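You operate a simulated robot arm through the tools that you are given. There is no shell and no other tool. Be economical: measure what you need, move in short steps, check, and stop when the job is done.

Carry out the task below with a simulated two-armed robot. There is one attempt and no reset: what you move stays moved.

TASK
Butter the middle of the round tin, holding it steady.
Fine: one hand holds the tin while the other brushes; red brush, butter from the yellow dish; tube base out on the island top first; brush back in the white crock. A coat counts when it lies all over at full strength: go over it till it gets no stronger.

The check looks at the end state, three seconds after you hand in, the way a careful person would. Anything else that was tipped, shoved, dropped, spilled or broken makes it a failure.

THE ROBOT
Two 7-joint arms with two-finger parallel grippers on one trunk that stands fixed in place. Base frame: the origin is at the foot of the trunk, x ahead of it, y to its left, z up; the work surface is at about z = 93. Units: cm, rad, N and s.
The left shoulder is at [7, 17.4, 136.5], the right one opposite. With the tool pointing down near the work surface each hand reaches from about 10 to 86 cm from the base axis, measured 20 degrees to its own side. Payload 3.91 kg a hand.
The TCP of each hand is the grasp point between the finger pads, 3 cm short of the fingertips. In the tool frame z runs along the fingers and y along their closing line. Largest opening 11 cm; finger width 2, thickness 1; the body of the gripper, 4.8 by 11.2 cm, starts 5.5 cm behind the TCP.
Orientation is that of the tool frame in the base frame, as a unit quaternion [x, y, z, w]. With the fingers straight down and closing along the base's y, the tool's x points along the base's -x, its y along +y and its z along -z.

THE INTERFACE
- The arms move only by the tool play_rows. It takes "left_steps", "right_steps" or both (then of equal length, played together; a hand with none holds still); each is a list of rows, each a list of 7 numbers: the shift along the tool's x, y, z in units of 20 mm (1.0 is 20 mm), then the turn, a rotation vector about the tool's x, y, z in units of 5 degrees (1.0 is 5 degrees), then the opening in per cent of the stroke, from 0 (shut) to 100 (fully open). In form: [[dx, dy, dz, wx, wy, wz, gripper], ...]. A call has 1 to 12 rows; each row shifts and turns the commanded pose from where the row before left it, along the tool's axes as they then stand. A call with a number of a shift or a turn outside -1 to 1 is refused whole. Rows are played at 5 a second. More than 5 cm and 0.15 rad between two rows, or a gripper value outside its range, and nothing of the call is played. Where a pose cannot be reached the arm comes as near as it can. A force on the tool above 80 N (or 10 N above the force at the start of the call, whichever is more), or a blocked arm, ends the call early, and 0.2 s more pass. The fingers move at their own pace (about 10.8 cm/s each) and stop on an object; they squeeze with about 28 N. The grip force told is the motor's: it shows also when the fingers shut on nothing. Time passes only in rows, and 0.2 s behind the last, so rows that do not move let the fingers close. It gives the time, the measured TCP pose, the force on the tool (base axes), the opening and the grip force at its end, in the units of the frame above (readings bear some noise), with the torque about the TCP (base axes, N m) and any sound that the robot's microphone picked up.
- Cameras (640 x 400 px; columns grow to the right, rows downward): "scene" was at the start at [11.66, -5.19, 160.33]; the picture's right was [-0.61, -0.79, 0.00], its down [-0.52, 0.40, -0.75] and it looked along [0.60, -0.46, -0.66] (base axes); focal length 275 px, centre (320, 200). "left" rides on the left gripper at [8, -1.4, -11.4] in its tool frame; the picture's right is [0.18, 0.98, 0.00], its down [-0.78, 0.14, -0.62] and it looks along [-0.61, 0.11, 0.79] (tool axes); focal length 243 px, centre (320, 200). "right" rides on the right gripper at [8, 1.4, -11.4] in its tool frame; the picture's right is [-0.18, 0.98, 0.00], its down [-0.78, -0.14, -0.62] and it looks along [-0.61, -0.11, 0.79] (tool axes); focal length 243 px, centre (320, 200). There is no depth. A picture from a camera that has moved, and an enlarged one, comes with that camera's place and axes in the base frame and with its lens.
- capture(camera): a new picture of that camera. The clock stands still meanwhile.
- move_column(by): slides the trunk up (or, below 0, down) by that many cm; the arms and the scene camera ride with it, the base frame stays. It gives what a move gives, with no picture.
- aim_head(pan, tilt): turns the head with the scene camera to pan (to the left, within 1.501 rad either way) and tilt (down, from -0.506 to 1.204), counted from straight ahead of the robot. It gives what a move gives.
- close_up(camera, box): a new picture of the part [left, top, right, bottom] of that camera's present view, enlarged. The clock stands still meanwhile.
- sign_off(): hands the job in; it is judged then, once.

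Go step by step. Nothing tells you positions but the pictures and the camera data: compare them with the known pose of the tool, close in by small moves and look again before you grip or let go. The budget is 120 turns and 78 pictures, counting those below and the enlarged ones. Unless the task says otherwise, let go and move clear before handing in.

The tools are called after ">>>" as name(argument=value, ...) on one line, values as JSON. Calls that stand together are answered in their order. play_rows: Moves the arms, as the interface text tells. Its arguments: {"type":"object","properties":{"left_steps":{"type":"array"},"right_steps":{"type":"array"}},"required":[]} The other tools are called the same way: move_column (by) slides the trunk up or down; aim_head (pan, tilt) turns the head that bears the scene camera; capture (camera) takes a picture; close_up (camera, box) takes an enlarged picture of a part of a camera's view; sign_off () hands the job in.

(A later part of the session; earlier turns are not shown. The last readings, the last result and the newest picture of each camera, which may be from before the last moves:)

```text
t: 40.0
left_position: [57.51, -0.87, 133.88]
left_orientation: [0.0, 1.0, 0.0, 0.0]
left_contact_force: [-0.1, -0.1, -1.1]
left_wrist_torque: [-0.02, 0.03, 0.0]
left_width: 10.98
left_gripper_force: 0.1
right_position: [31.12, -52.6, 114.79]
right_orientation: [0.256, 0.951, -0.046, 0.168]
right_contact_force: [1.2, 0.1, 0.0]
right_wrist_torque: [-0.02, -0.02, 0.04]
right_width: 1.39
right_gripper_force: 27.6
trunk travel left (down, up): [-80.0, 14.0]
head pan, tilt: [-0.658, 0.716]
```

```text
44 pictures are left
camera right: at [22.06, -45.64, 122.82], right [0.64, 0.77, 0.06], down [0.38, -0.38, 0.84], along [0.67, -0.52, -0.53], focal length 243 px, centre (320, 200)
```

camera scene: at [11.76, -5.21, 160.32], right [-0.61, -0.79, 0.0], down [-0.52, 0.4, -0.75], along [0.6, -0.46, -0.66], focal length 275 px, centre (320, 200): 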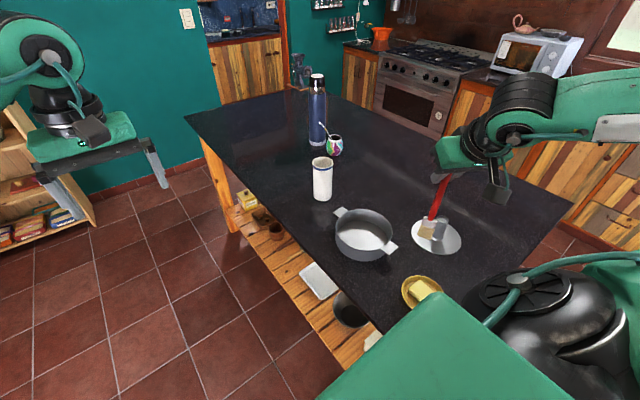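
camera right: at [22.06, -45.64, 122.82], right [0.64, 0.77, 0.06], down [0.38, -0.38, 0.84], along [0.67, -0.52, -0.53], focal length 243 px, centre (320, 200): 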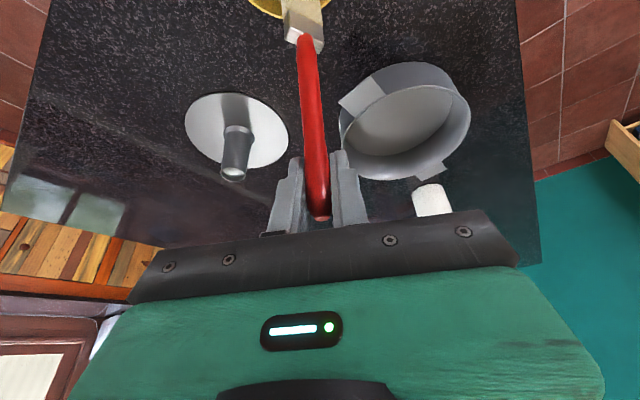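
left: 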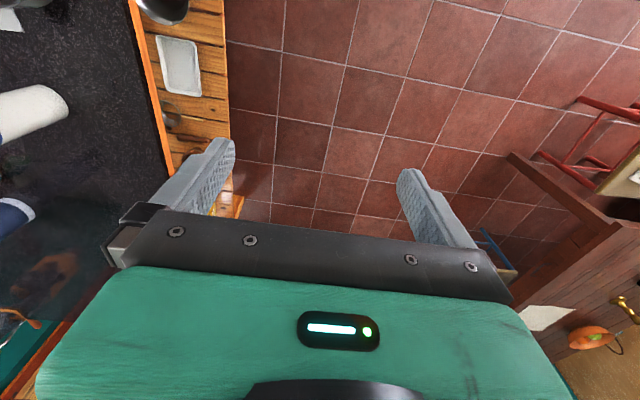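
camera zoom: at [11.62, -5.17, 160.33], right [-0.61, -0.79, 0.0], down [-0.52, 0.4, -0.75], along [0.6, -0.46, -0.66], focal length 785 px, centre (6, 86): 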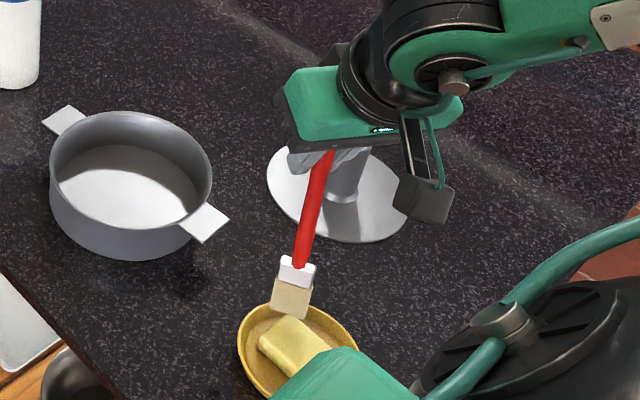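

The bristles are right above the butter. Descending gently.

>>> play_rows(right_steps=[[0.0855, 0, 0.235, 0, 0, 0, 0], [0.0855, 0, 0.235, 0, 0, 0, 0], [0.0855, 0, 0.235, 0, 0, 0, 0], [0.0855, 0, 0.235, 0, 0, 0, 0], [0.0855, 0, 0.235, 0, 0, 0, 0], [0.0855, 0, 0.235, 0, 0, 0, 0]])

>>> close_up(camera="scene", box=[380, 230, 480, 310])

```text
t: 41.4
left_position: [57.35, -0.43, 134.01]
left_orientation: [0.0, 1.0, -0.001, 0.0]
left_contact_force: [0.0, 0.0, -0.4]
left_wrist_torque: [-0.01, 0.01, -0.05]
left_width: 11.02
left_gripper_force: 0.0
right_position: [31.19, -52.44, 112.23]
right_orientation: [0.255, 0.951, -0.046, 0.17]
right_contact_force: [3.3, -2.4, 25.5]
right_wrist_torque: [-0.07, 0.14, 0.01]
right_width: 1.41
right_gripper_force: 28.1
trunk travel left (down, up): [-80.0, 14.0]
head pan, tilt: [-0.658, 0.716]
```

```text
5.00 times, centred on (430, 270) of scene
camera zoom: at [11.56, -4.89, 160.36], right [-0.61, -0.79, 0.0], down [-0.52, 0.4, -0.76], along [0.6, -0.46, -0.66], focal length 1374 px, centre (-230, -150)
```

zoom: 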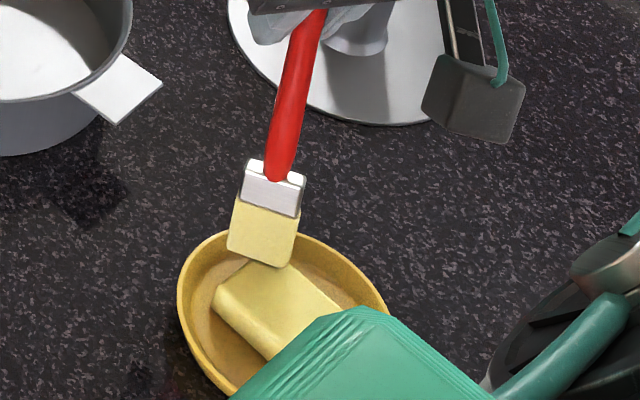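

The bristles have gone yellow: loaded. I'll lift clear, and meanwhile turn the left tool to yaw -40° and tilt 35° for holding the tin wall.

>>> play_rows(right_steps=[[-0.342, 0, -0.94, 0, 0, 0, 0], [-0.342, 0, -0.94, 0, 0, 0, 0], [-0.171, 0, -0.47, 0, 0, 0, 0], [0, 0, 0, 0, 0, 0, 0], [0, 0, 0, 0, 0, 0, 0], [0, 0, 0, 0, 0, 0, 0], [0, 0, 0, 0, 0, 0, 0], [0, 0, 0, 0, 0, 0, 0], [0, 0, 0, 0, 0, 0, 0]], left_steps=[[0, 0, 0, 0, 0, 1, 50], [0, 0, 0, 0, 0, 1, 50], [0, 0, 0, 0, 0, 1, 50], [0, 0, 0, 0, 0, 1, 50], [0, 0, 0, 0, 0, 1, 50], [0, 0, 0, 0, 0, 1, 50], [0, 0, 0, 0, 0, 1, 50], [0, 0, 0, 0, 0, 1, 50], [0, 0, 0, 0, 0, 0, 50]])

>>> play_rows(left_steps=[[0, 0, 0, 0, -1, 0, 50], [0, 0, 0, 0, -1, 0, 50], [0, 0, 0, 0, -1, 0, 50], [0, 0, 0, 0, -1, 0, 50], [0, 0, 0, 0, -1, 0, 50], [0, 0, 0, 0, -1, 0, 50], [0, 0, 0, 0, -1, 0, 50], [0, 0, 0, 0, 0, 0, 50]])

```text
t: 43.4
left_position: [57.5, -0.78, 133.98]
left_orientation: [0.343, 0.939, 0.001, 0.0]
left_contact_force: [0.0, -0.5, 0.0]
left_wrist_torque: [0.03, 0.0, -0.01]
left_width: 5.51
left_gripper_force: 0.1
right_position: [31.25, -52.54, 117.1]
right_orientation: [0.255, 0.951, -0.045, 0.168]
right_contact_force: [0.3, -0.4, -0.2]
right_wrist_torque: [0.01, 0.02, -0.01]
right_width: 1.42
right_gripper_force: 28.3
trunk travel left (down, up): [-80.0, 14.0]
head pan, tilt: [-0.658, 0.716]
```

```text
t: 45.2
left_position: [57.51, -0.9, 134.08]
left_orientation: [0.326, 0.896, -0.103, 0.283]
left_contact_force: [0.0, 0.4, -0.1]
left_wrist_torque: [0.03, 0.03, -0.01]
left_width: 5.52
left_gripper_force: 0.0
right_position: [31.35, -52.43, 117.03]
right_orientation: [0.256, 0.951, -0.046, 0.167]
right_contact_force: [-0.2, 0.6, -0.1]
right_wrist_torque: [0.02, 0.01, 0.01]
right_width: 1.4
right_gripper_force: 28.0
trunk travel left (down, up): [-80.0, 14.0]
head pan, tilt: [-0.658, 0.716]
```

Orientation fine. Bringing the left hand toward the tin's near-left wall, in two stages.

>>> play_rows(left_steps=[[-0.014, -0.97, 0.92, 0, 0, 0, 50], [-0.014, -0.97, 0.92, 0, 0, 0, 50], [-0.014, -0.97, 0.92, 0, 0, 0, 50], [-0.014, -0.97, 0.92, 0, 0, 0, 50], [-0.014, -0.97, 0.92, 0, 0, 0, 50], [-0.014, -0.97, 0.92, 0, 0, 0, 50], [-0.014, -0.97, 0.92, 0, 0, 0, 50], [-0.014, -0.97, 0.92, 0, 0, 0, 50], [-0.014, -0.97, 0.92, 0, 0, 0, 50], [-0.014, -0.97, 0.92, 0, 0, 0, 50], [-0.014, -0.97, 0.92, 0, 0, 0, 50], [-0.014, -0.97, 0.92, 0, 0, 0, 50]])

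>>> capture(camera="scene")

```text
t: 47.8
left_position: [52.4, -27.12, 115.64]
left_orientation: [0.326, 0.896, -0.102, 0.283]
left_contact_force: [-0.1, 0.6, -0.1]
left_wrist_torque: [0.01, 0.0, 0.03]
left_width: 5.5
left_gripper_force: 0.0
right_position: [31.17, -52.69, 117.03]
right_orientation: [0.256, 0.951, -0.043, 0.168]
right_contact_force: [0.6, 0.8, 0.5]
right_wrist_torque: [0.0, -0.01, 0.01]
right_width: 1.38
right_gripper_force: 27.7
trunk travel left (down, up): [-80.0, 14.0]
head pan, tilt: [-0.658, 0.716]
```

```text
42 pictures are left
camera scene: at [11.64, -5.35, 160.32], right [-0.61, -0.79, 0.0], down [-0.52, 0.4, -0.75], along [0.6, -0.46, -0.66], focal length 275 px, centre (320, 200)
```

scene: 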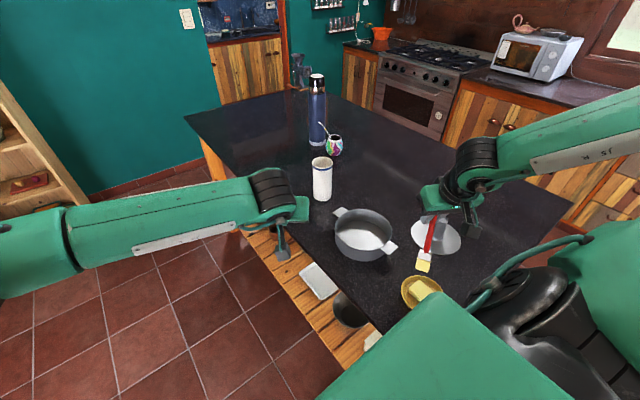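

Both arms are well apart. Continuing to the pre-grip point.

>>> play_rows(left_steps=[[-0.014, -0.97, 0.8, 0, 0, 0, 50], [-0.014, -0.97, 0.8, 0, 0, 0, 50], [-0.014, -0.97, 0.8, 0, 0, 0, 50], [-0.014, -0.97, 0.8, 0, 0, 0, 50], [-0.014, -0.97, 0.8, 0, 0, 0, 50], [-0.014, -0.97, 0.8, 0, 0, 0, 50], [0, 0, 0, 0, 0, 0, 50]])

>>> capture(camera="left")

>>> close_up(camera="scene", box=[280, 170, 420, 280])

```text
t: 49.4
left_position: [49.8, -36.71, 109.71]
left_orientation: [0.327, 0.896, -0.103, 0.283]
left_contact_force: [0.5, 0.0, 0.2]
left_wrist_torque: [0.0, 0.01, -0.02]
left_width: 5.52
left_gripper_force: 0.1
left hand out of reach, approached as far as the arm can: row 5, 6
right_position: [31.35, -52.63, 117.02]
right_orientation: [0.255, 0.951, -0.044, 0.169]
right_contact_force: [-0.7, -0.6, -0.7]
right_wrist_torque: [0.0, 0.0, 0.01]
right_width: 1.39
right_gripper_force: 27.8
trunk travel left (down, up): [-80.0, 14.0]
head pan, tilt: [-0.658, 0.716]
```

```text
41 pictures are left
camera left: at [38.86, -29.39, 114.39], right [0.52, 0.85, -0.1], down [0.31, -0.07, 0.95], along [0.8, -0.53, -0.3], focal length 243 px, centre (320, 200)
```

left: 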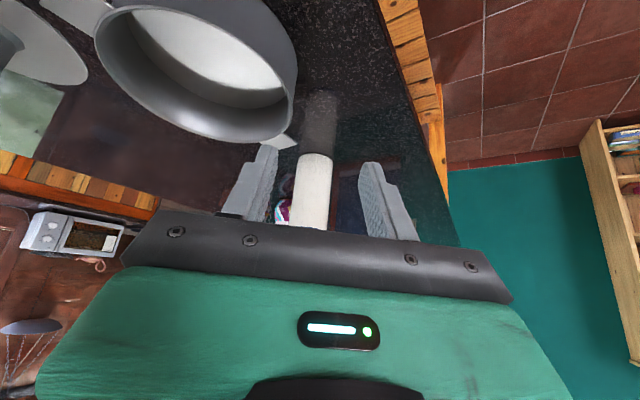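

```text
3.64 times, centred on (350, 225) of scene
camera zoom: at [11.63, -5.28, 160.33], right [-0.61, -0.79, 0.0], down [-0.52, 0.4, -0.75], along [0.6, -0.46, -0.66], focal length 999 px, centre (211, 109)
```

zoom: 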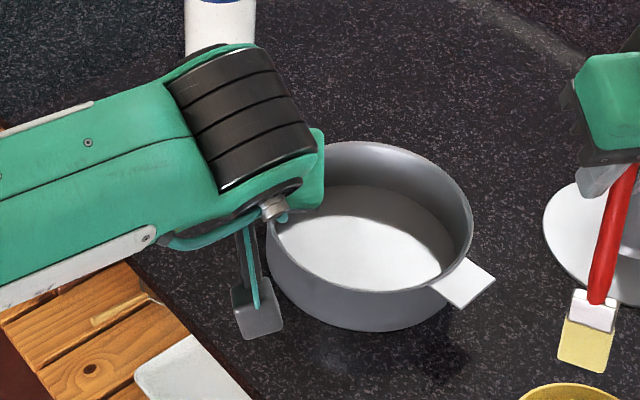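

The left hand stopped near (49.8,-36.7,109.7) - probably a wrist limit rather than true reach. I'll probe with the tool yawed 20° more, trying to go further toward -y (still clear of the tin, at z≈110).

>>> play_rows(left_steps=[[0, 0, 0, -0.5736, 0, 0.819, 50], [0, 0, 0, -0.5736, 0, 0.819, 50], [0, 0, 0, -0.5736, 0, 0.819, 50], [0, 0, 0, -0.5736, 0, 0.819, 50], [-0.709, -0.5, 0.497, 0, 0, 0, 50], [-0.709, -0.5, 0.497, 0, 0, 0, 50], [-0.709, -0.5, 0.497, 0, 0, 0, 50], [0, 0, 0, 0, 0, 0, 50]])

```text
t: 51.2
left_position: [53.18, -33.98, 109.01]
left_orientation: [0.421, 0.846, 0.029, 0.325]
left_contact_force: [0.3, -0.1, 0.6]
left_wrist_torque: [0.0, 0.01, -0.01]
left_width: 5.48
left_gripper_force: 0.1
left hand out of reach, approached as far as the arm can: row 1, 2, 4, 5, 6, 7
right_position: [31.18, -52.66, 117.15]
right_orientation: [0.256, 0.951, -0.045, 0.168]
right_contact_force: [-1.0, -0.2, 0.0]
right_wrist_torque: [-0.02, -0.03, -0.02]
right_width: 1.41
right_gripper_force: 28.1
trunk travel left (down, up): [-80.0, 14.0]
head pan, tilt: [-0.658, 0.716]
```

My turn axis had a wrong sign; undoing it, then turning properly about the vertical the other way for the probe.

>>> play_rows(left_steps=[[0.3, 0.3, -0.5, 0.5736, 0, -0.819, 50], [0, 0, 0, 0.5736, 0, -0.819, 50], [0, 0, 0, 0.5736, 0, -0.819, 50], [0, 0, 0, 0.5736, 0, -0.819, 50], [0, 0, 0, 0, 0, 0, 50]])

```text
t: 52.4
left_position: [52.86, -33.04, 109.75]
left_orientation: [0.326, 0.896, -0.103, 0.283]
left_contact_force: [0.1, 0.6, 0.3]
left_wrist_torque: [0.04, -0.01, 0.04]
left_width: 5.49
left_gripper_force: 0.1
right_position: [31.25, -52.69, 117.08]
right_orientation: [0.256, 0.951, -0.045, 0.167]
right_contact_force: [0.1, -0.7, -0.5]
right_wrist_torque: [0.01, -0.03, 0.01]
right_width: 1.37
right_gripper_force: 27.8
trunk travel left (down, up): [-80.0, 14.0]
head pan, tilt: [-0.658, 0.716]
```

Back to the known orientation. Probing next with the tool straight down at the same yaw.

>>> play_rows(left_steps=[[0, 0, 0, 0, 1, 0, 50], [0, 0, 0, 0, 1, 0, 50], [0, 0, 0, 0, 1, 0, 50], [0, 0, 0, 0, 1, 0, 50], [0, 0, 0, 0, 1, 0, 50], [0, 0, 0, 0, 1, 0, 50], [0, 0, 0, 0, 1, 0, 50], [-0.643, -0.766, 0, 0, 0, 0, 50], [-0.643, -0.766, 0, 0, 0, 0, 50], [-0.643, -0.766, 0, 0, 0, 0, 50], [-0.643, -0.766, 0, 0, 0, 0, 50], [-0.643, -0.766, 0, 0, 0, 0, 50]])

```text
t: 55.0
left_position: [58.02, -25.75, 109.43]
left_orientation: [0.343, 0.939, 0.001, 0.0]
left_contact_force: [-0.5, -0.5, 0.0]
left_wrist_torque: [-0.01, 0.02, 0.01]
left_width: 5.51
left_gripper_force: 0.1
left hand out of reach, approached as far as the arm can: row 4, 5, 6, 7, 8, 9, 10, 11, 12
right_position: [31.22, -52.62, 117.06]
right_orientation: [0.255, 0.951, -0.045, 0.168]
right_contact_force: [-0.2, 0.6, -1.0]
right_wrist_torque: [0.01, 0.01, 0.0]
right_width: 1.39
right_gripper_force: 28.4
trunk travel left (down, up): [-80.0, 14.0]
head pan, tilt: [-0.658, 0.716]
```

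Straight down is worse. Probing with yaw -70° and tilt 35°.

>>> play_rows(left_steps=[[0.4, 0.4, 0, 0, 0, 1, 50], [0, 0, 0, 0, 0, 1, 50], [0, 0, 0, 0, 0, 1, 50], [0, 0, 0, 0, 0, 1, 50], [0, 0, 0, 0, 0, 1, 50], [0, 0, 0, 0, 0, 1, 50], [0, 0, 0, 0, 0, 0, 50]])

>>> play_rows(left_steps=[[0, 0, 0, 0, -1, 0, 50], [0, 0, 0, 0, -1, 0, 50], [0, 0, 0, 0, -1, 0, 50], [0, 0, 0, 0, -1, 0, 50], [0, 0, 0, 0, -1, 0, 50], [0, 0, 0, 0, -1, 0, 50], [0, 0, 0, 0, -1, 0, 50], [-0.8, -0.9, 0.56, 0, 0, 0, 50], [-0.8, -0.9, 0.56, 0, 0, 0, 50], [-0.8, -0.9, 0.56, 0, 0, 0, 50], [-0.8, -0.9, 0.56, 0, 0, 0, 50], [-0.8, -0.9, 0.56, 0, 0, 0, 50]])

```text
t: 56.6
left_position: [57.98, -24.61, 109.39]
left_orientation: [0.518, 0.855, 0.0, 0.0]
left_contact_force: [0.5, -0.4, -0.4]
left_wrist_torque: [0.01, 0.01, -0.03]
left_width: 5.49
left_gripper_force: 0.0
left hand out of reach, approached as far as the arm can: row 6
right_position: [31.25, -52.56, 117.19]
right_orientation: [0.256, 0.951, -0.045, 0.167]
right_contact_force: [0.9, 0.2, -0.2]
right_wrist_torque: [0.02, -0.04, -0.02]
right_width: 1.41
right_gripper_force: 28.0
trunk travel left (down, up): [-80.0, 14.0]
head pan, tilt: [-0.658, 0.716]
```

```text
t: 59.2
left_position: [54.42, -37.44, 109.23]
left_orientation: [0.495, 0.815, -0.155, 0.258]
left_contact_force: [-0.2, -0.6, 0.3]
left_wrist_torque: [0.0, 0.02, 0.03]
left_width: 5.49
left_gripper_force: 0.1
right_position: [31.23, -52.7, 117.01]
right_orientation: [0.256, 0.951, -0.044, 0.168]
right_contact_force: [0.0, -1.4, -1.3]
right_wrist_torque: [-0.03, 0.0, 0.0]
right_width: 1.39
right_gripper_force: 27.9
trunk travel left (down, up): [-80.0, 14.0]
head pan, tilt: [-0.658, 0.716]
```

Yaw toward -y clearly helps: (54.4,-37.4) is reached with yaw -62°. I'll try yaw -50°, tilt 45° at a pre-grip point for the wall at azimuth 40° (clear of the far handle).

>>> play_rows(left_steps=[[0, 0, 0, -0.456, 0, -0.69, 50], [0, 0, 0, -0.456, 0, -0.69, 50], [0, 0, 0, -0.456, 0, -0.69, 50], [0, 0, 0, 0, -1, 0, 50], [0, 0, 0, 0, -1, 0, 50], [0, 0, 0, 0, -0.3, 0, 50], [0.75, -0.95, 0.87, 0, 0, 0, 50], [0.75, -0.95, 0.87, 0, 0, 0, 50], [0, 0, 0, 0, 0, 0, 50]])

>>> capture(camera="left")

```text
t: 61.2
left_position: [52.08, -39.99, 104.87]
left_orientation: [0.388, 0.833, -0.168, 0.357]
left_contact_force: [-0.6, -1.0, 0.4]
left_wrist_torque: [0.01, -0.02, -0.05]
left_width: 5.51
left_gripper_force: 0.1
right_position: [31.21, -52.61, 117.22]
right_orientation: [0.255, 0.951, -0.045, 0.168]
right_contact_force: [-0.4, 0.4, 0.3]
right_wrist_torque: [0.0, 0.0, -0.01]
right_width: 1.42
right_gripper_force: 27.9
trunk travel left (down, up): [-80.0, 14.0]
head pan, tilt: [-0.658, 0.716]
```

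```text
39 pictures are left
camera left: at [41.97, -30.3, 106.78], right [0.67, 0.73, -0.13], down [0.17, 0.03, 0.99], along [0.72, -0.69, -0.1], focal length 243 px, centre (320, 200)
```

left: 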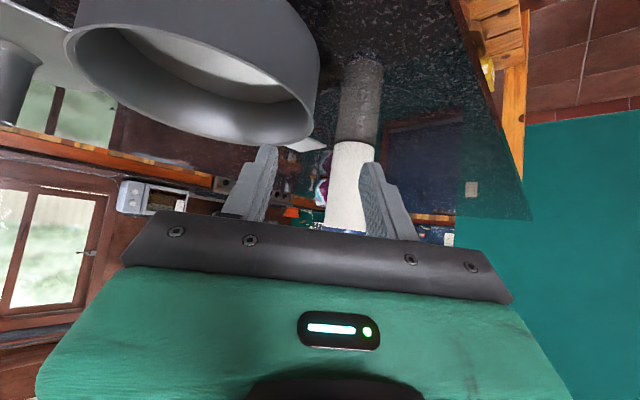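

Pose reached. Advancing along the tool axis so the fingers straddle the wall, stopping 3 cm short to check.

>>> play_rows(left_steps=[[0, -0.12, 1, 0, 0, 0, 50], [0, -0.12, 1, 0, 0, 0, 50], [0, 0, 1, 0, 0, 0, 50], [0, 0, 0.5, 0, 0, 0, 50], [0, 0, 0, 0, 0, 0, 50]])

>>> close_up(camera="left", box=[180, 60, 460, 240])

>>> close_up(camera="scene", box=[280, 180, 420, 280])

```text
t: 62.4
left_position: [51.92, -40.1, 104.73]
left_orientation: [0.387, 0.834, -0.168, 0.356]
left_contact_force: [-0.7, 0.8, 0.7]
left_wrist_torque: [-0.02, -0.02, -0.02]
left_width: 5.49
left_gripper_force: 0.0
left hand out of reach, approached as far as the arm can: row 1, 2, 3, 4
right_position: [31.17, -52.58, 117.19]
right_orientation: [0.255, 0.951, -0.045, 0.168]
right_contact_force: [-0.9, 0.0, -0.8]
right_wrist_torque: [-0.02, -0.02, 0.01]
right_width: 1.4
right_gripper_force: 27.8
trunk travel left (down, up): [-80.0, 14.0]
head pan, tilt: [-0.658, 0.716]
```

```text
2.22 times, centred on (320, 150) of left
camera zoom: at [41.86, -30.41, 106.77], right [0.68, 0.73, -0.13], down [0.17, 0.03, 0.99], along [0.72, -0.69, -0.1], focal length 539 px, centre (320, 311)
```

zoom: 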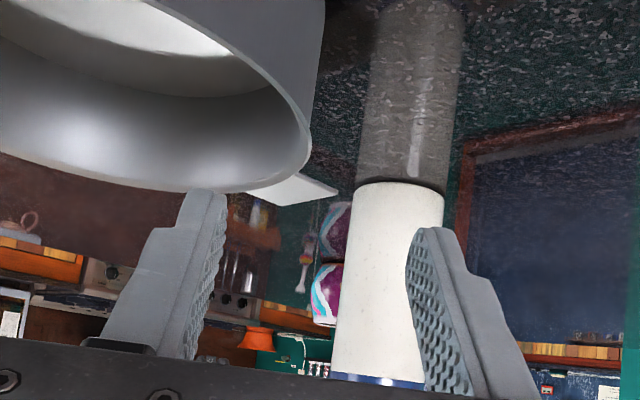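

```text
4.00 times, centred on (350, 230) of scene
camera zoom: at [11.65, -5.2, 160.33], right [-0.61, -0.79, 0.0], down [-0.52, 0.4, -0.75], along [0.6, -0.46, -0.66], focal length 1099 px, centre (200, 80)
```

zoom: 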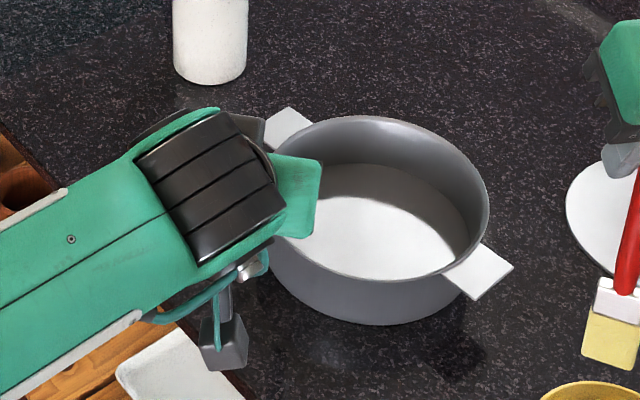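

The arm is at a limit just here. A quick small probe of which directions (+x, -y, -z) are blocked will tell me how to change posture.

>>> play_rows(left_steps=[[0, 0, -0.2, 0, 0, 0, 50], [-0.35, 0.61, 0.37, 0, 0, 0, 50], [0.35, -0.61, -0.37, 0, 0, 0, 50], [-0.42, -0.51, 0.44, 0, 0, 0, 50], [0.42, 0.51, -0.44, 0, 0, 0, 50], [0.58, 0, 0.55, 0, 0, 0, 50], [-0.58, 0, -0.55, 0, 0, 0, 50], [0, 0, 0, 0, -1, 0, 50], [0, 0, 0, 0, 1, 0, 50], [0, 0, 0, 0.725, 0, 0.688, 50], [0, 0, 0, -0.725, 0, -0.688, 50]])

>>> aim_head(pan=-0.1, tilt=0.6)

>>> capture(camera="scene")

```text
t: 64.8
left_position: [51.34, -38.28, 105.21]
left_orientation: [0.388, 0.833, -0.169, 0.357]
left_contact_force: [0.6, -0.5, 1.2]
left_wrist_torque: [0.02, 0.01, 0.03]
left_width: 5.49
left_gripper_force: 0.1
left hand out of reach, approached as far as the arm can: row 4
right_position: [31.17, -52.5, 117.11]
right_orientation: [0.256, 0.951, -0.045, 0.168]
right_contact_force: [0.1, 0.2, 0.4]
right_wrist_torque: [0.03, 0.0, -0.03]
right_width: 1.41
right_gripper_force: 27.8
trunk travel left (down, up): [-80.0, 14.0]
head pan, tilt: [-0.658, 0.716]
```

```text
t: 65.8
left_position: [51.41, -38.35, 105.16]
left_orientation: [0.389, 0.832, -0.17, 0.356]
left_contact_force: [-0.2, -0.4, -0.2]
left_wrist_torque: [-0.03, 0.0, -0.03]
left_width: 5.52
left_gripper_force: 0.1
right_position: [31.16, -52.55, 117.09]
right_orientation: [0.256, 0.951, -0.045, 0.167]
right_contact_force: [0.1, -0.1, 0.2]
right_wrist_torque: [0.02, 0.02, 0.01]
right_width: 1.41
right_gripper_force: 28.4
trunk travel left (down, up): [-80.0, 14.0]
head pan, tilt: [-0.099, 0.6]
```

```text
36 pictures are left
camera scene: at [13.79, -0.91, 161.33], right [-0.1, -0.99, 0.0], down [-0.56, 0.06, -0.82], along [0.82, -0.08, -0.57], focal length 275 px, centre (320, 200)
```

scene: 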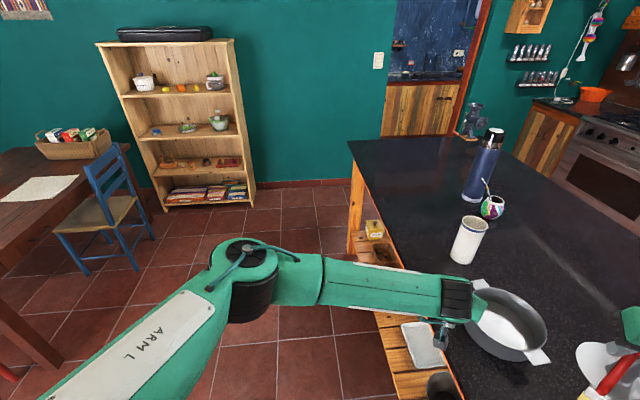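

Only -y is blocked: the shoulder is at its inward limit, so the tool itself must reach further. I'll flatten the tool (tilt 60°, yaw -57°) and go to a pre-grip point in front of the wall.

>>> play_rows(left_steps=[[0, 0, 0, 0, -1, 0, 50], [0, 0, 0, 0, -1, 0, 50], [0, 0, 0, 0, -0.7, 0, 50], [0, 0, 0, 0.6, 0, 0.35, 50], [0, 0, 0, 0.6, 0, 0.35, 50], [0.65, -0.05, 0.97, 0, 0, 0, 50], [0.65, -0.05, 0.97, 0, 0, 0, 50], [0, 0, 0, 0, 0, 0, 50]])

>>> capture(camera="left")

>>> aim_head(pan=-0.6, tilt=0.75)

>>> capture(camera="scene")

```text
t: 67.6
left_position: [52.81, -39.18, 101.82]
left_orientation: [0.413, 0.762, -0.241, 0.437]
left_contact_force: [-0.2, -0.2, 0.4]
left_wrist_torque: [-0.03, 0.01, 0.03]
left_width: 5.5
left_gripper_force: 0.0
left hand out of reach, approached as far as the arm can: row 7
right_position: [31.24, -52.56, 117.17]
right_orientation: [0.255, 0.951, -0.045, 0.168]
right_contact_force: [-0.1, 0.2, -0.7]
right_wrist_torque: [0.01, -0.01, 0.0]
right_width: 1.39
right_gripper_force: 27.8
trunk travel left (down, up): [-80.0, 14.0]
head pan, tilt: [-0.099, 0.6]
```

```text
35 pictures are left
camera left: at [43.98, -28.24, 100.53], right [0.78, 0.61, -0.16], down [0.05, 0.2, 0.98], along [0.63, -0.77, 0.13], focal length 243 px, centre (320, 200)
```

left: 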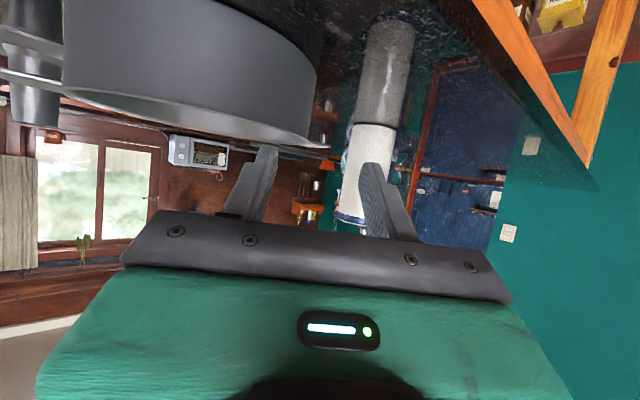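

```text
t: 68.5
left_position: [52.87, -39.18, 101.78]
left_orientation: [0.413, 0.763, -0.24, 0.437]
left_contact_force: [-0.2, -0.5, -0.3]
left_wrist_torque: [0.0, -0.01, -0.01]
left_width: 5.48
left_gripper_force: 0.0
right_position: [31.22, -52.57, 117.02]
right_orientation: [0.256, 0.951, -0.045, 0.167]
right_contact_force: [0.5, 0.1, -0.9]
right_wrist_torque: [0.03, 0.0, 0.0]
right_width: 1.4
right_gripper_force: 27.6
trunk travel left (down, up): [-80.0, 14.0]
head pan, tilt: [-0.6, 0.75]
```

```text
34 pictures are left
camera scene: at [11.84, -4.7, 160.04], right [-0.56, -0.83, 0.0], down [-0.56, 0.39, -0.73], along [0.6, -0.41, -0.68], focal length 275 px, centre (320, 200)
```

scene: 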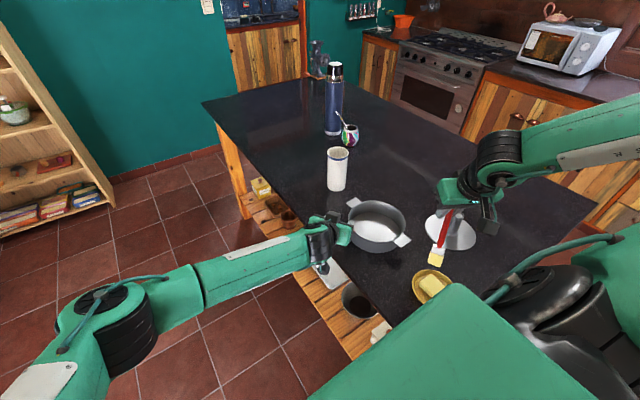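

No gain that way, and height seems to matter. I'll test whether the hand goes further -y when higher (which equals lowering the trunk).

>>> play_rows(left_steps=[[-0.87, 0, -0.49, 0, 0, 0, 50], [-0.87, 0, -0.49, 0, 0, 0, 50], [-0.87, 0, -0.49, 0, 0, 0, 50], [-0.87, 0, -0.49, 0, 0, 0, 50], [-0.87, 0, -0.49, 0, 0, 0, 50], [-0.87, 0, -0.49, 0, 0, 0, 50], [-0.87, 0, -0.49, 0, 0, 0, 50], [-0.41, -0.574, 0.709, 0, 0, 0, 50], [-0.41, -0.574, 0.709, 0, 0, 0, 50], [-0.41, -0.574, 0.709, 0, 0, 0, 50], [-0.41, -0.574, 0.709, 0, 0, 0, 50], [-0.41, -0.574, 0.709, 0, 0, 0, 50]])

```text
t: 71.1
left_position: [52.93, -43.57, 116.51]
left_orientation: [0.413, 0.761, -0.241, 0.438]
left_contact_force: [0.2, -1.0, -1.0]
left_wrist_torque: [-0.01, 0.01, 0.0]
left_width: 5.48
left_gripper_force: 0.1
left hand out of reach, approached as far as the arm can: row 10, 11, 12
right_position: [31.17, -52.61, 117.04]
right_orientation: [0.256, 0.951, -0.045, 0.168]
right_contact_force: [-1.2, -0.2, -0.2]
right_wrist_torque: [-0.01, 0.0, -0.02]
right_width: 1.41
right_gripper_force: 28.2
trunk travel left (down, up): [-80.0, 14.0]
head pan, tilt: [-0.6, 0.75]
```

Confirmed: at z 116 it reaches y=-43.6. So I'll lower the trunk about 25 cm; first both hands go up to keep clear.

>>> play_rows(left_steps=[[0.6, 0.8, -1, 0, 0, 0, 50], [-0.87, 0, -0.49, 0, 0, 0, 50], [-0.87, 0, -0.49, 0, 0, 0, 50], [-0.87, 0, -0.49, 0, 0, 0, 50], [-0.87, 0, -0.49, 0, 0, 0, 50], [-0.87, 0, -0.49, 0, 0, 0, 50], [-0.87, 0, -0.49, 0, 0, 0, 50], [0, 0, 0, 0, 0, 0, 50], [0, 0, 0, 0, 0, 0, 50], [0, 0, 0, 0, 0, 0, 50], [0, 0, 0, 0, 0, 0, 50], [0, 0, 0, 0, 0, 0, 50]], right_steps=[[-0.342, 0, -0.94, 0, 0, 0, 0], [-0.342, 0, -0.94, 0, 0, 0, 0], [-0.342, 0, -0.94, 0, 0, 0, 0], [-0.342, 0, -0.94, 0, 0, 0, 0], [-0.342, 0, -0.94, 0, 0, 0, 0], [-0.342, 0, -0.94, 0, 0, 0, 0], [-0.342, 0, -0.94, 0, 0, 0, 0], [-0.342, 0, -0.94, 0, 0, 0, 0], [-0.342, 0, -0.94, 0, 0, 0, 0], [-0.342, 0, -0.94, 0, 0, 0, 0], [-0.342, 0, -0.94, 0, 0, 0, 0], [-0.342, 0, -0.94, 0, 0, 0, 0]])

```text
t: 73.7
left_position: [53.05, -40.8, 128.31]
left_orientation: [0.413, 0.761, -0.241, 0.438]
left_contact_force: [0.0, -0.4, 0.2]
left_wrist_torque: [0.0, 0.01, 0.01]
left_width: 5.47
left_gripper_force: 0.0
right_position: [31.14, -52.48, 140.96]
right_orientation: [0.255, 0.951, -0.044, 0.168]
right_contact_force: [0.5, 0.7, -0.8]
right_wrist_torque: [0.01, -0.02, -0.04]
right_width: 1.4
right_gripper_force: 27.8
trunk travel left (down, up): [-80.0, 14.0]
head pan, tilt: [-0.6, 0.75]
```

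Both hands are high and clear. Lowering the trunk 24 cm.

>>> move_column(by=-24)

>>> capture(camera="scene")

```text
t: 76.2
left_position: [53.02, -40.78, 104.33]
left_orientation: [0.412, 0.762, -0.241, 0.438]
left_contact_force: [-1.1, 0.8, -0.3]
left_wrist_torque: [0.0, 0.01, -0.01]
left_width: 5.51
left_gripper_force: 0.0
right_position: [31.28, -52.55, 116.88]
right_orientation: [0.255, 0.951, -0.045, 0.168]
right_contact_force: [-0.4, 0.4, -0.8]
right_wrist_torque: [-0.01, -0.03, 0.0]
right_width: 1.41
right_gripper_force: 27.6
trunk travel left (down, up): [-56.0, 38.0]
head pan, tilt: [-0.6, 0.75]
```

```text
33 pictures are left
camera scene: at [11.81, -4.71, 136.05], right [-0.57, -0.82, 0.0], down [-0.56, 0.39, -0.73], along [0.6, -0.41, -0.68], focal length 275 px, centre (320, 200)
```

scene: 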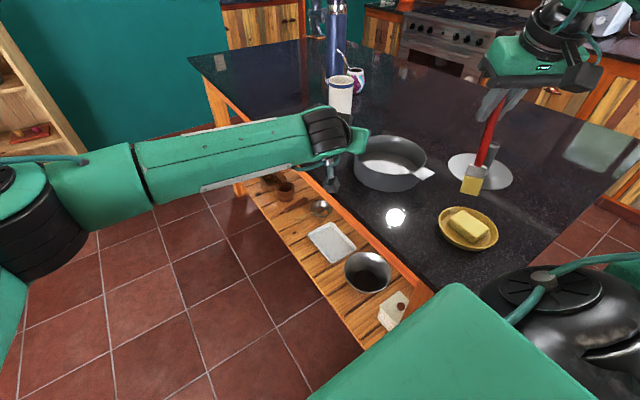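

The lower posture looks good and the dish is visible too. I'll ease the tilt to 50° and advance most of the way to the wall.

>>> play_rows(left_steps=[[0, 0, 0, 0, 1, 0, 50], [0, 0, 0, 0, 1, 0, 50], [0.27, 0, 1, 0, 0, 0, 50], [0.27, 0, 1, 0, 0, 0, 50], [0.27, 0, 0.5, 0, 0, 0, 50], [0, 0, 0, 0, 0, 0, 50]])

>>> close_up(camera="left", box=[180, 60, 460, 240])

>>> close_up(camera="scene", box=[310, 90, 470, 210])

```text
t: 77.6
left_position: [54.47, -41.76, 100.92]
left_orientation: [0.433, 0.796, -0.205, 0.37]
left_contact_force: [-0.1, 0.6, -0.2]
left_wrist_torque: [0.01, -0.01, 0.01]
left_width: 5.5
left_gripper_force: 0.0
left hand out of reach, approached as far as the arm can: row 4, 5
right_position: [31.14, -52.51, 116.8]
right_orientation: [0.256, 0.951, -0.045, 0.168]
right_contact_force: [1.4, -0.8, 0.0]
right_wrist_torque: [-0.02, 0.0, -0.02]
right_width: 1.4
right_gripper_force: 28.4
trunk travel left (down, up): [-56.0, 38.0]
head pan, tilt: [-0.6, 0.75]
```

```text
2.22 times, centred on (320, 150) of left
camera zoom: at [45.6, -30.82, 102.14], right [0.76, 0.63, -0.14], down [0.14, 0.06, 0.99], along [0.63, -0.77, -0.04], focal length 539 px, centre (320, 311)
```

zoom: 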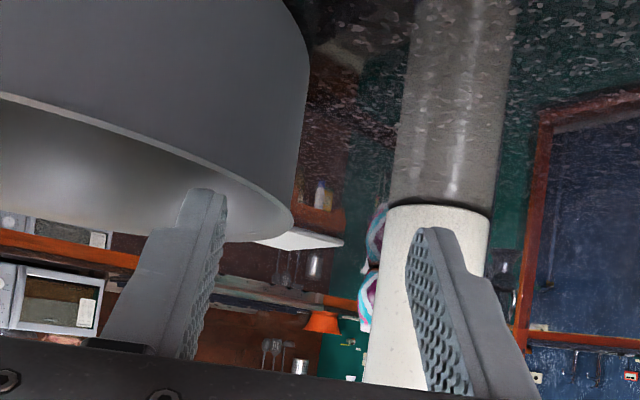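

```text
3.33 times, centred on (390, 150) of scene
camera zoom: at [11.77, -4.72, 136.05], right [-0.57, -0.82, 0.0], down [-0.56, 0.39, -0.73], along [0.6, -0.41, -0.68], focal length 916 px, centre (87, 367)
```

zoom: 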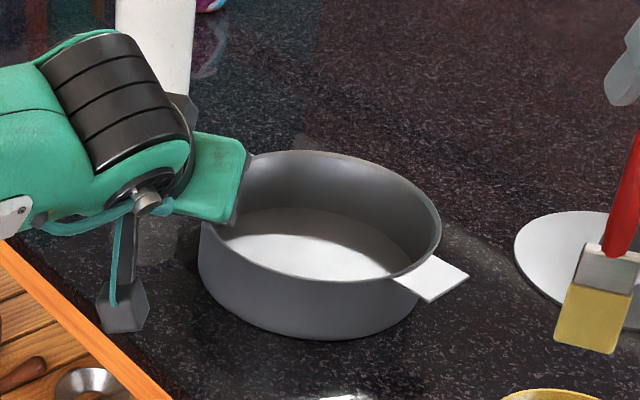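

Still ~3 cm short at this tilt. I'll go back to tilt 60°, yaw -50°, and lower the trunk 8 cm more, with both hands raised first.

>>> play_rows(left_steps=[[-0.766, 0, -0.9, 0, 0, 0, 50], [-0.766, 0, -0.643, 0, 0, 0, 50], [-0.766, 0, -0.643, 0, 0, 0, 50], [-0.766, 0, -0.643, 0, 0, 0, 50], [0, 0, 0, 0, -1, 0, 50], [0, 0, 0, 0, -1, 0, 50], [0, 0, 0, -0.6, 0, -0.35, 50], [0, 0, 0, -0.6, 0, -0.35, 50], [0, 0, 0, 0, 0, 0, 50]], right_steps=[[-0.342, 0, -0.94, 0, 0, 0, 0], [-0.342, 0, -0.94, 0, 0, 0, 0], [-0.342, 0, -0.94, 0, 0, 0, 0], [-0.342, 0, -0.94, 0, 0, 0, 0], [0, 0, 0, 0, 0, 0, 0], [0, 0, 0, 0, 0, 0, 0], [0, 0, 0, 0, 0, 0, 0], [0, 0, 0, 0, 0, 0, 0], [0, 0, 0, 0, 0, 0, 0]])

>>> move_column(by=-8)

```text
t: 79.6
left_position: [54.49, -41.51, 109.67]
left_orientation: [0.365, 0.786, -0.213, 0.452]
left_contact_force: [0.7, 0.3, 0.7]
left_wrist_torque: [0.04, -0.01, -0.03]
left_width: 5.49
left_gripper_force: 0.1
right_position: [31.28, -52.63, 125.14]
right_orientation: [0.257, 0.951, -0.045, 0.167]
right_contact_force: [0.4, 0.4, -0.4]
right_wrist_torque: [0.0, 0.01, -0.01]
right_width: 1.39
right_gripper_force: 28.2
trunk travel left (down, up): [-56.0, 38.0]
head pan, tilt: [-0.6, 0.75]
```

```text
t: 80.8
left_position: [54.38, -41.5, 101.65]
left_orientation: [0.365, 0.785, -0.214, 0.452]
left_contact_force: [0.2, 0.5, 0.2]
left_wrist_torque: [0.01, 0.0, 0.0]
left_width: 5.51
left_gripper_force: 0.0
right_position: [31.27, -52.58, 117.07]
right_orientation: [0.255, 0.951, -0.045, 0.168]
right_contact_force: [-0.2, 0.1, -0.1]
right_wrist_torque: [0.0, -0.01, 0.0]
right_width: 1.4
right_gripper_force: 27.6
trunk travel left (down, up): [-48.0, 46.0]
head pan, tilt: [-0.6, 0.75]
```

Now at (54.4,-41.5,101.7) without limit complaints. First shift inward along the closing line, then come down over the wall.

>>> play_rows(left_steps=[[0, -0.64, 0, 0, 0, 0, 50], [0.26, 0, 0.5, 0, 0, 0, 50], [0.26, 0, 0.5, 0, 0, 0, 50], [0.26, 0, 0.5, 0, 0, 0, 50], [0.26, 0, 0.5, 0, 0, 0, 50], [0, 0, 0, 0, 0, 0, 50]])

>>> close_up(camera="left", box=[180, 60, 460, 240])

>>> capture(camera="scene")

```text
t: 82.2
left_position: [56.28, -42.15, 98.63]
left_orientation: [0.365, 0.786, -0.213, 0.452]
left_contact_force: [-0.5, -1.2, 4.3]
left_wrist_torque: [-0.04, 0.09, 0.08]
left_width: 5.61
left_gripper_force: 0.8
left hand out of reach, approached as far as the arm can: row 2, 3, 4, 5
right_position: [31.34, -52.75, 117.11]
right_orientation: [0.256, 0.951, -0.045, 0.167]
right_contact_force: [0.3, 0.1, -1.1]
right_wrist_torque: [0.02, 0.01, 0.0]
right_width: 1.4
right_gripper_force: 28.0
trunk travel left (down, up): [-48.0, 46.0]
head pan, tilt: [-0.6, 0.75]
```

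```text
2.22 times, centred on (320, 150) of left
camera zoom: at [46.22, -32.42, 97.36], right [0.7, 0.7, -0.16], down [0.02, 0.2, 0.98], along [0.72, -0.69, 0.13], focal length 539 px, centre (320, 311)
```

zoom: 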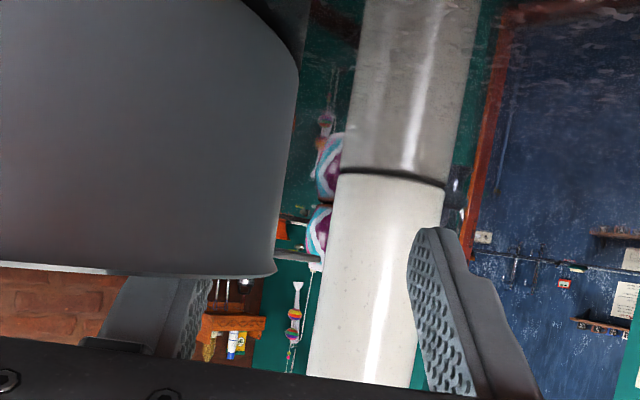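

```text
29 pictures are left
camera scene: at [11.78, -4.74, 128.03], right [-0.57, -0.82, 0.0], down [-0.56, 0.39, -0.73], along [0.6, -0.41, -0.68], focal length 275 px, centre (320, 200)
```

scene: 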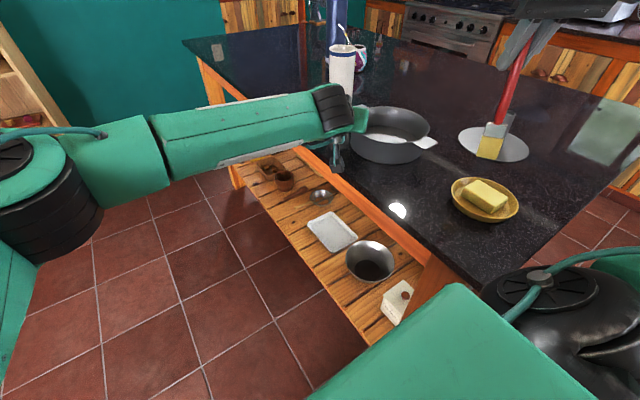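

The wrist can't go past y≈-29, so yaw and tilt must give the rest; the hand is also 2 cm too far out on the rim. I'll lift 2 cm, turn to yaw -57°, tilt 65°, and re-centre above the wall.

>>> play_rows(left_steps=[[-0.54, 0, -0.31, 0, 0, 0, 50], [-0.54, 0, -0.31, 0, 0, 0, 50], [0, 0, 0, 0.6, 0, 0.35, 50], [0, 0, 0, 0.6, 0, 0.35, 50], [0, 0, 0, 0, -1, 0, 50], [-0.09, -0.56, 0.2, 0, 0, 0, 50], [-0.09, -0.56, 0.2, 0, 0, 0, 50], [0, 0, 0, 0, 0, 0, 50]])

```text
t: 84.0
left_position: [54.71, -44.04, 100.96]
left_orientation: [0.401, 0.741, -0.259, 0.471]
left_contact_force: [0.0, 0.4, 0.6]
left_wrist_torque: [-0.04, -0.02, 0.02]
left_width: 5.51
left_gripper_force: 0.0
right_position: [31.28, -52.54, 117.09]
right_orientation: [0.256, 0.951, -0.046, 0.168]
right_contact_force: [0.0, -0.1, -0.5]
right_wrist_torque: [0.01, -0.03, 0.0]
right_width: 1.41
right_gripper_force: 27.9
trunk travel left (down, up): [-48.0, 46.0]
head pan, tilt: [-0.6, 0.75]
```

Reached. Extending 1 cm further along and descending over the wall.

>>> play_rows(left_steps=[[-0.21, 0, 0.45, 0, 0, 0, 50], [0.41, 0, 0.19, 0, 0, 0, 50], [0.41, 0, 0.19, 0, 0, 0, 50], [0.41, 0, 0.19, 0, 0, 0, 50], [0, 0, 0, 0, 0, 0, 50]])

>>> close_up(camera="left", box=[180, 60, 460, 240])

```text
t: 85.2
left_position: [54.71, -44.15, 98.44]
left_orientation: [0.402, 0.742, -0.258, 0.47]
left_contact_force: [0.3, -0.5, 0.1]
left_wrist_torque: [-0.04, 0.01, 0.03]
left_width: 5.52
left_gripper_force: 0.1
left hand out of reach, approached as far as the arm can: row 1
right_position: [31.14, -52.68, 117.1]
right_orientation: [0.256, 0.951, -0.045, 0.168]
right_contact_force: [0.2, -0.2, -0.4]
right_wrist_torque: [0.0, 0.01, 0.01]
right_width: 1.41
right_gripper_force: 28.2
trunk travel left (down, up): [-48.0, 46.0]
head pan, tilt: [-0.6, 0.75]
```

```text
2.22 times, centred on (320, 150) of left
camera zoom: at [45.94, -33.45, 95.88], right [0.78, 0.6, -0.17], down [0.0, 0.27, 0.96], along [0.62, -0.75, 0.22], focal length 539 px, centre (320, 311)
```

zoom: 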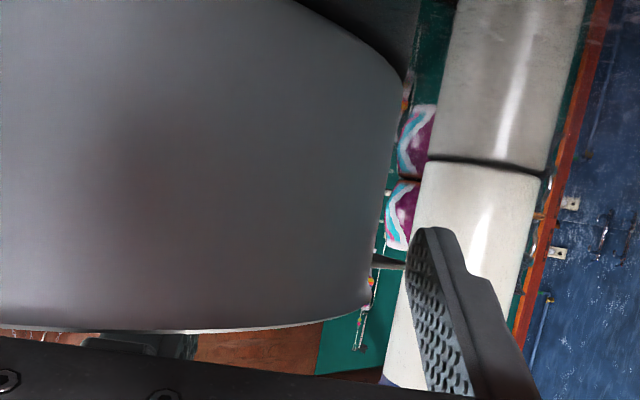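

The fingers straddle the wall, but it is ~1.2 cm outward of their middle. Shifting outward and closing.

>>> play_rows(left_steps=[[0, 0.3, 0, 0, 0, 0, 50], [0, 0.3, 0, 0, 0, 0, 50], [0, 0, 0, 0, 0, 0, 30], [0, 0, 0, 0, 0, 0, 15], [0, 0, 0, 0, 0, 0, 0], [0, 0, 0, 0, 0, 0, 0], [0, 0, 0, 0, 0, 0, 0]])

>>> capture(camera="left")

>>> close_up(camera="scene", box=[310, 70, 470, 210])

```text
t: 86.8
left_position: [55.64, -43.7, 98.4]
left_orientation: [0.402, 0.741, -0.259, 0.471]
left_contact_force: [0.9, -2.6, 10.7]
left_wrist_torque: [0.29, 0.11, 0.04]
left_width: 0.94
left_gripper_force: 28.1
right_position: [31.09, -52.65, 117.15]
right_orientation: [0.256, 0.951, -0.046, 0.169]
right_contact_force: [-0.7, 1.0, -0.3]
right_wrist_torque: [0.04, 0.01, 0.0]
right_width: 1.4
right_gripper_force: 28.3
trunk travel left (down, up): [-48.0, 46.0]
head pan, tilt: [-0.6, 0.75]
```

```text
27 pictures are left
camera left: at [46.85, -32.81, 95.99], right [0.78, 0.6, -0.17], down [0.0, 0.27, 0.96], along [0.62, -0.75, 0.22], focal length 243 px, centre (320, 200)
```

left: 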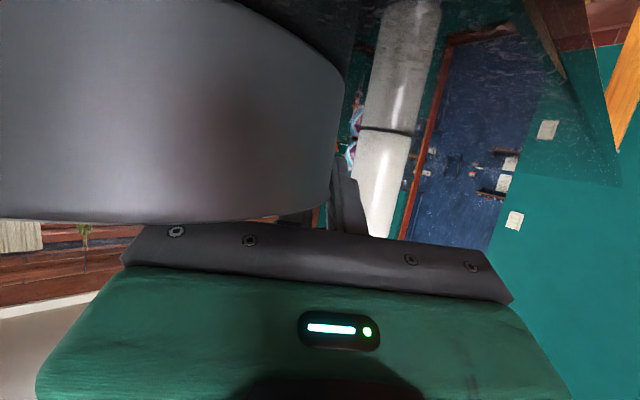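

```text
2.86 times, centred on (390, 140) of scene
camera zoom: at [11.74, -4.69, 128.06], right [-0.57, -0.82, 0.0], down [-0.56, 0.39, -0.73], along [0.6, -0.41, -0.68], focal length 785 px, centre (120, 371)
```

zoom: 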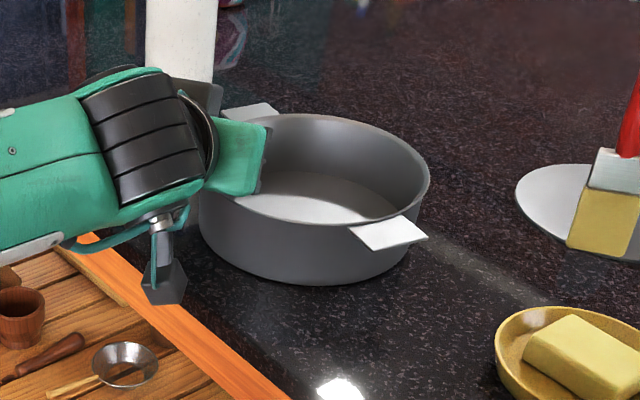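

The tin is gripped (28 N); closing turned and shifted it ~2 cm, so its centre is now about (49.7,-49.4), still well on the island. Now carrying the loaded brush over the tin's middle.

>>> play_rows(right_steps=[[-0.965, 0.532, 0.35, 0, 0, 0, 0], [-0.965, 0.532, 0.35, 0, 0, 0, 0], [-0.965, 0.532, 0.35, 0, 0, 0, 0], [-0.965, 0.532, 0.35, 0, 0, 0, 0], [-0.965, 0.532, 0.35, 0, 0, 0, 0], [-0.965, 0.532, 0.35, 0, 0, 0, 0], [-0.965, 0.532, 0.35, 0, 0, 0, 0], [-0.965, 0.532, 0.35, 0, 0, 0, 0], [-0.965, 0.532, 0.35, 0, 0, 0, 0], [-0.965, 0.532, 0.35, 0, 0, 0, 0], [0, 0, 0, 0, 0, 0, 0]])

>>> close_up(camera="scene", box=[330, 70, 470, 180])

```text
t: 89.2
left_position: [55.6, -43.44, 98.47]
left_orientation: [0.401, 0.741, -0.259, 0.472]
left_contact_force: [-0.2, -1.2, 15.0]
left_wrist_torque: [0.48, 0.26, 0.09]
left_width: 0.96
left_gripper_force: 28.1
right_position: [54.34, -53.66, 117.19]
right_orientation: [0.256, 0.951, -0.046, 0.169]
right_contact_force: [0.3, -1.2, 0.1]
right_wrist_torque: [0.0, -0.01, -0.04]
right_width: 1.41
right_gripper_force: 28.0
trunk travel left (down, up): [-48.0, 46.0]
head pan, tilt: [-0.6, 0.75]
```

```text
3.64 times, centred on (400, 125) of scene
camera zoom: at [11.67, -4.65, 128.06], right [-0.57, -0.82, 0.0], down [-0.56, 0.39, -0.73], along [0.6, -0.41, -0.68], focal length 999 px, centre (29, 473)
```

zoom: 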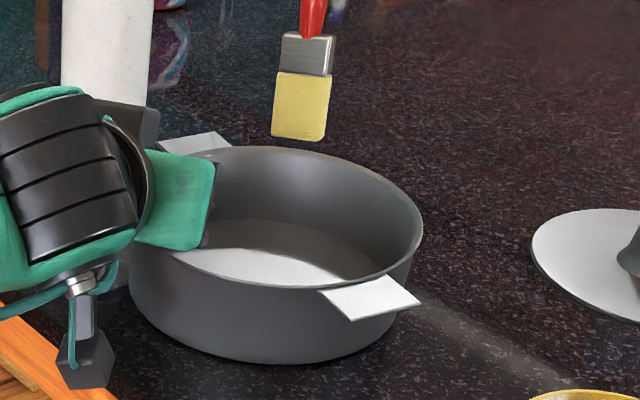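

The brush hangs over the middle, about 0.8 cm off. Correcting and descending gently to the floor.

>>> play_rows(right_steps=[[-0.06, 0.38, 0.02, 0, 0, 0, 0], [0.342, 0, 0.94, 0, 0, 0, 0], [0.342, 0, 0.94, 0, 0, 0, 0], [0.342, 0, 0.94, 0, 0, 0, 0], [0.171, 0, 0.47, 0, 0, 0, 0], [0.0855, 0, 0.235, 0, 0, 0, 0], [0.0855, 0, 0.235, 0, 0, 0, 0]])

>>> close_up(camera="scene", box=[330, 70, 470, 180])

```text
t: 90.8
left_position: [55.56, -43.62, 98.48]
left_orientation: [0.401, 0.742, -0.258, 0.472]
left_contact_force: [6.2, -12.2, 7.6]
left_wrist_torque: [0.35, 0.0, 0.35]
left_width: 0.89
left_gripper_force: 28.2
right_position: [54.58, -53.08, 109.67]
right_orientation: [0.255, 0.95, -0.045, 0.173]
right_contact_force: [0.4, -2.1, 25.7]
right_wrist_torque: [0.19, 0.26, 0.04]
right_width: 1.4
right_gripper_force: 27.8
trunk travel left (down, up): [-48.0, 46.0]
head pan, tilt: [-0.6, 0.75]
```

```text
3.64 times, centred on (400, 125) of scene
camera zoom: at [11.62, -4.65, 128.11], right [-0.57, -0.82, 0.0], down [-0.56, 0.39, -0.73], along [0.6, -0.41, -0.68], focal length 999 px, centre (29, 473)
```

zoom: 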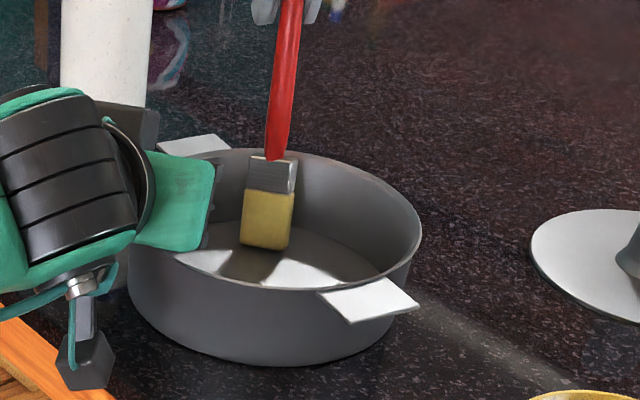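

The bristles touch the floor of the tin at ~25 N. Easing up a bit and making a first stroke back and forth along the thin direction of the brush.

>>> play_rows(right_steps=[[-0.0855, 0, -0.235, 0, 0, 0, 0], [-0.935, -0.084, 0.34, 0, 0, 0, 0], [-0.935, -0.084, 0.34, 0, 0, 0, 0], [0.935, 0.084, -0.34, 0, 0, 0, 0], [0.935, 0.084, -0.34, 0, 0, 0, 0], [0.935, 0.084, -0.34, 0, 0, 0, 0], [0.935, 0.084, -0.34, 0, 0, 0, 0], [-0.935, -0.084, 0.34, 0, 0, 0, 0], [-0.935, -0.084, 0.34, 0, 0, 0, 0]])

>>> close_up(camera="scene", box=[330, 70, 470, 180])

```text
t: 92.8
left_position: [55.58, -43.49, 98.56]
left_orientation: [0.402, 0.741, -0.259, 0.471]
left_contact_force: [-1.9, 1.7, 12.6]
left_wrist_torque: [0.37, 0.08, -0.01]
left_width: 0.93
left_gripper_force: 28.5
right_position: [54.72, -52.99, 109.81]
right_orientation: [0.255, 0.951, -0.046, 0.169]
right_contact_force: [0.0, 0.1, 0.3]
right_wrist_torque: [0.01, -0.02, 0.03]
right_width: 1.37
right_gripper_force: 27.9
trunk travel left (down, up): [-48.0, 46.0]
head pan, tilt: [-0.6, 0.75]
```

```text
3.64 times, centred on (400, 125) of scene
camera zoom: at [11.69, -4.6, 128.06], right [-0.57, -0.82, 0.0], down [-0.56, 0.39, -0.73], along [0.6, -0.41, -0.68], focal length 999 px, centre (29, 473)
```

zoom: 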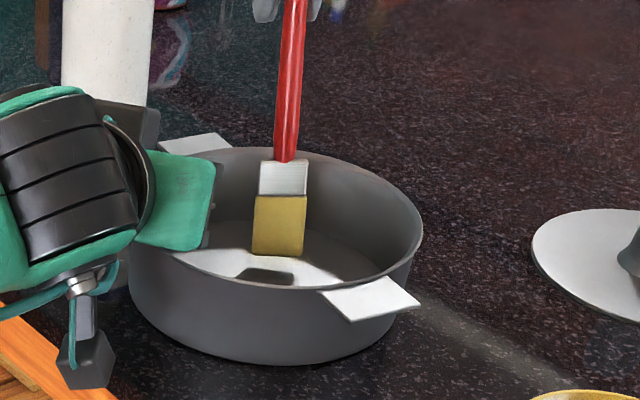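

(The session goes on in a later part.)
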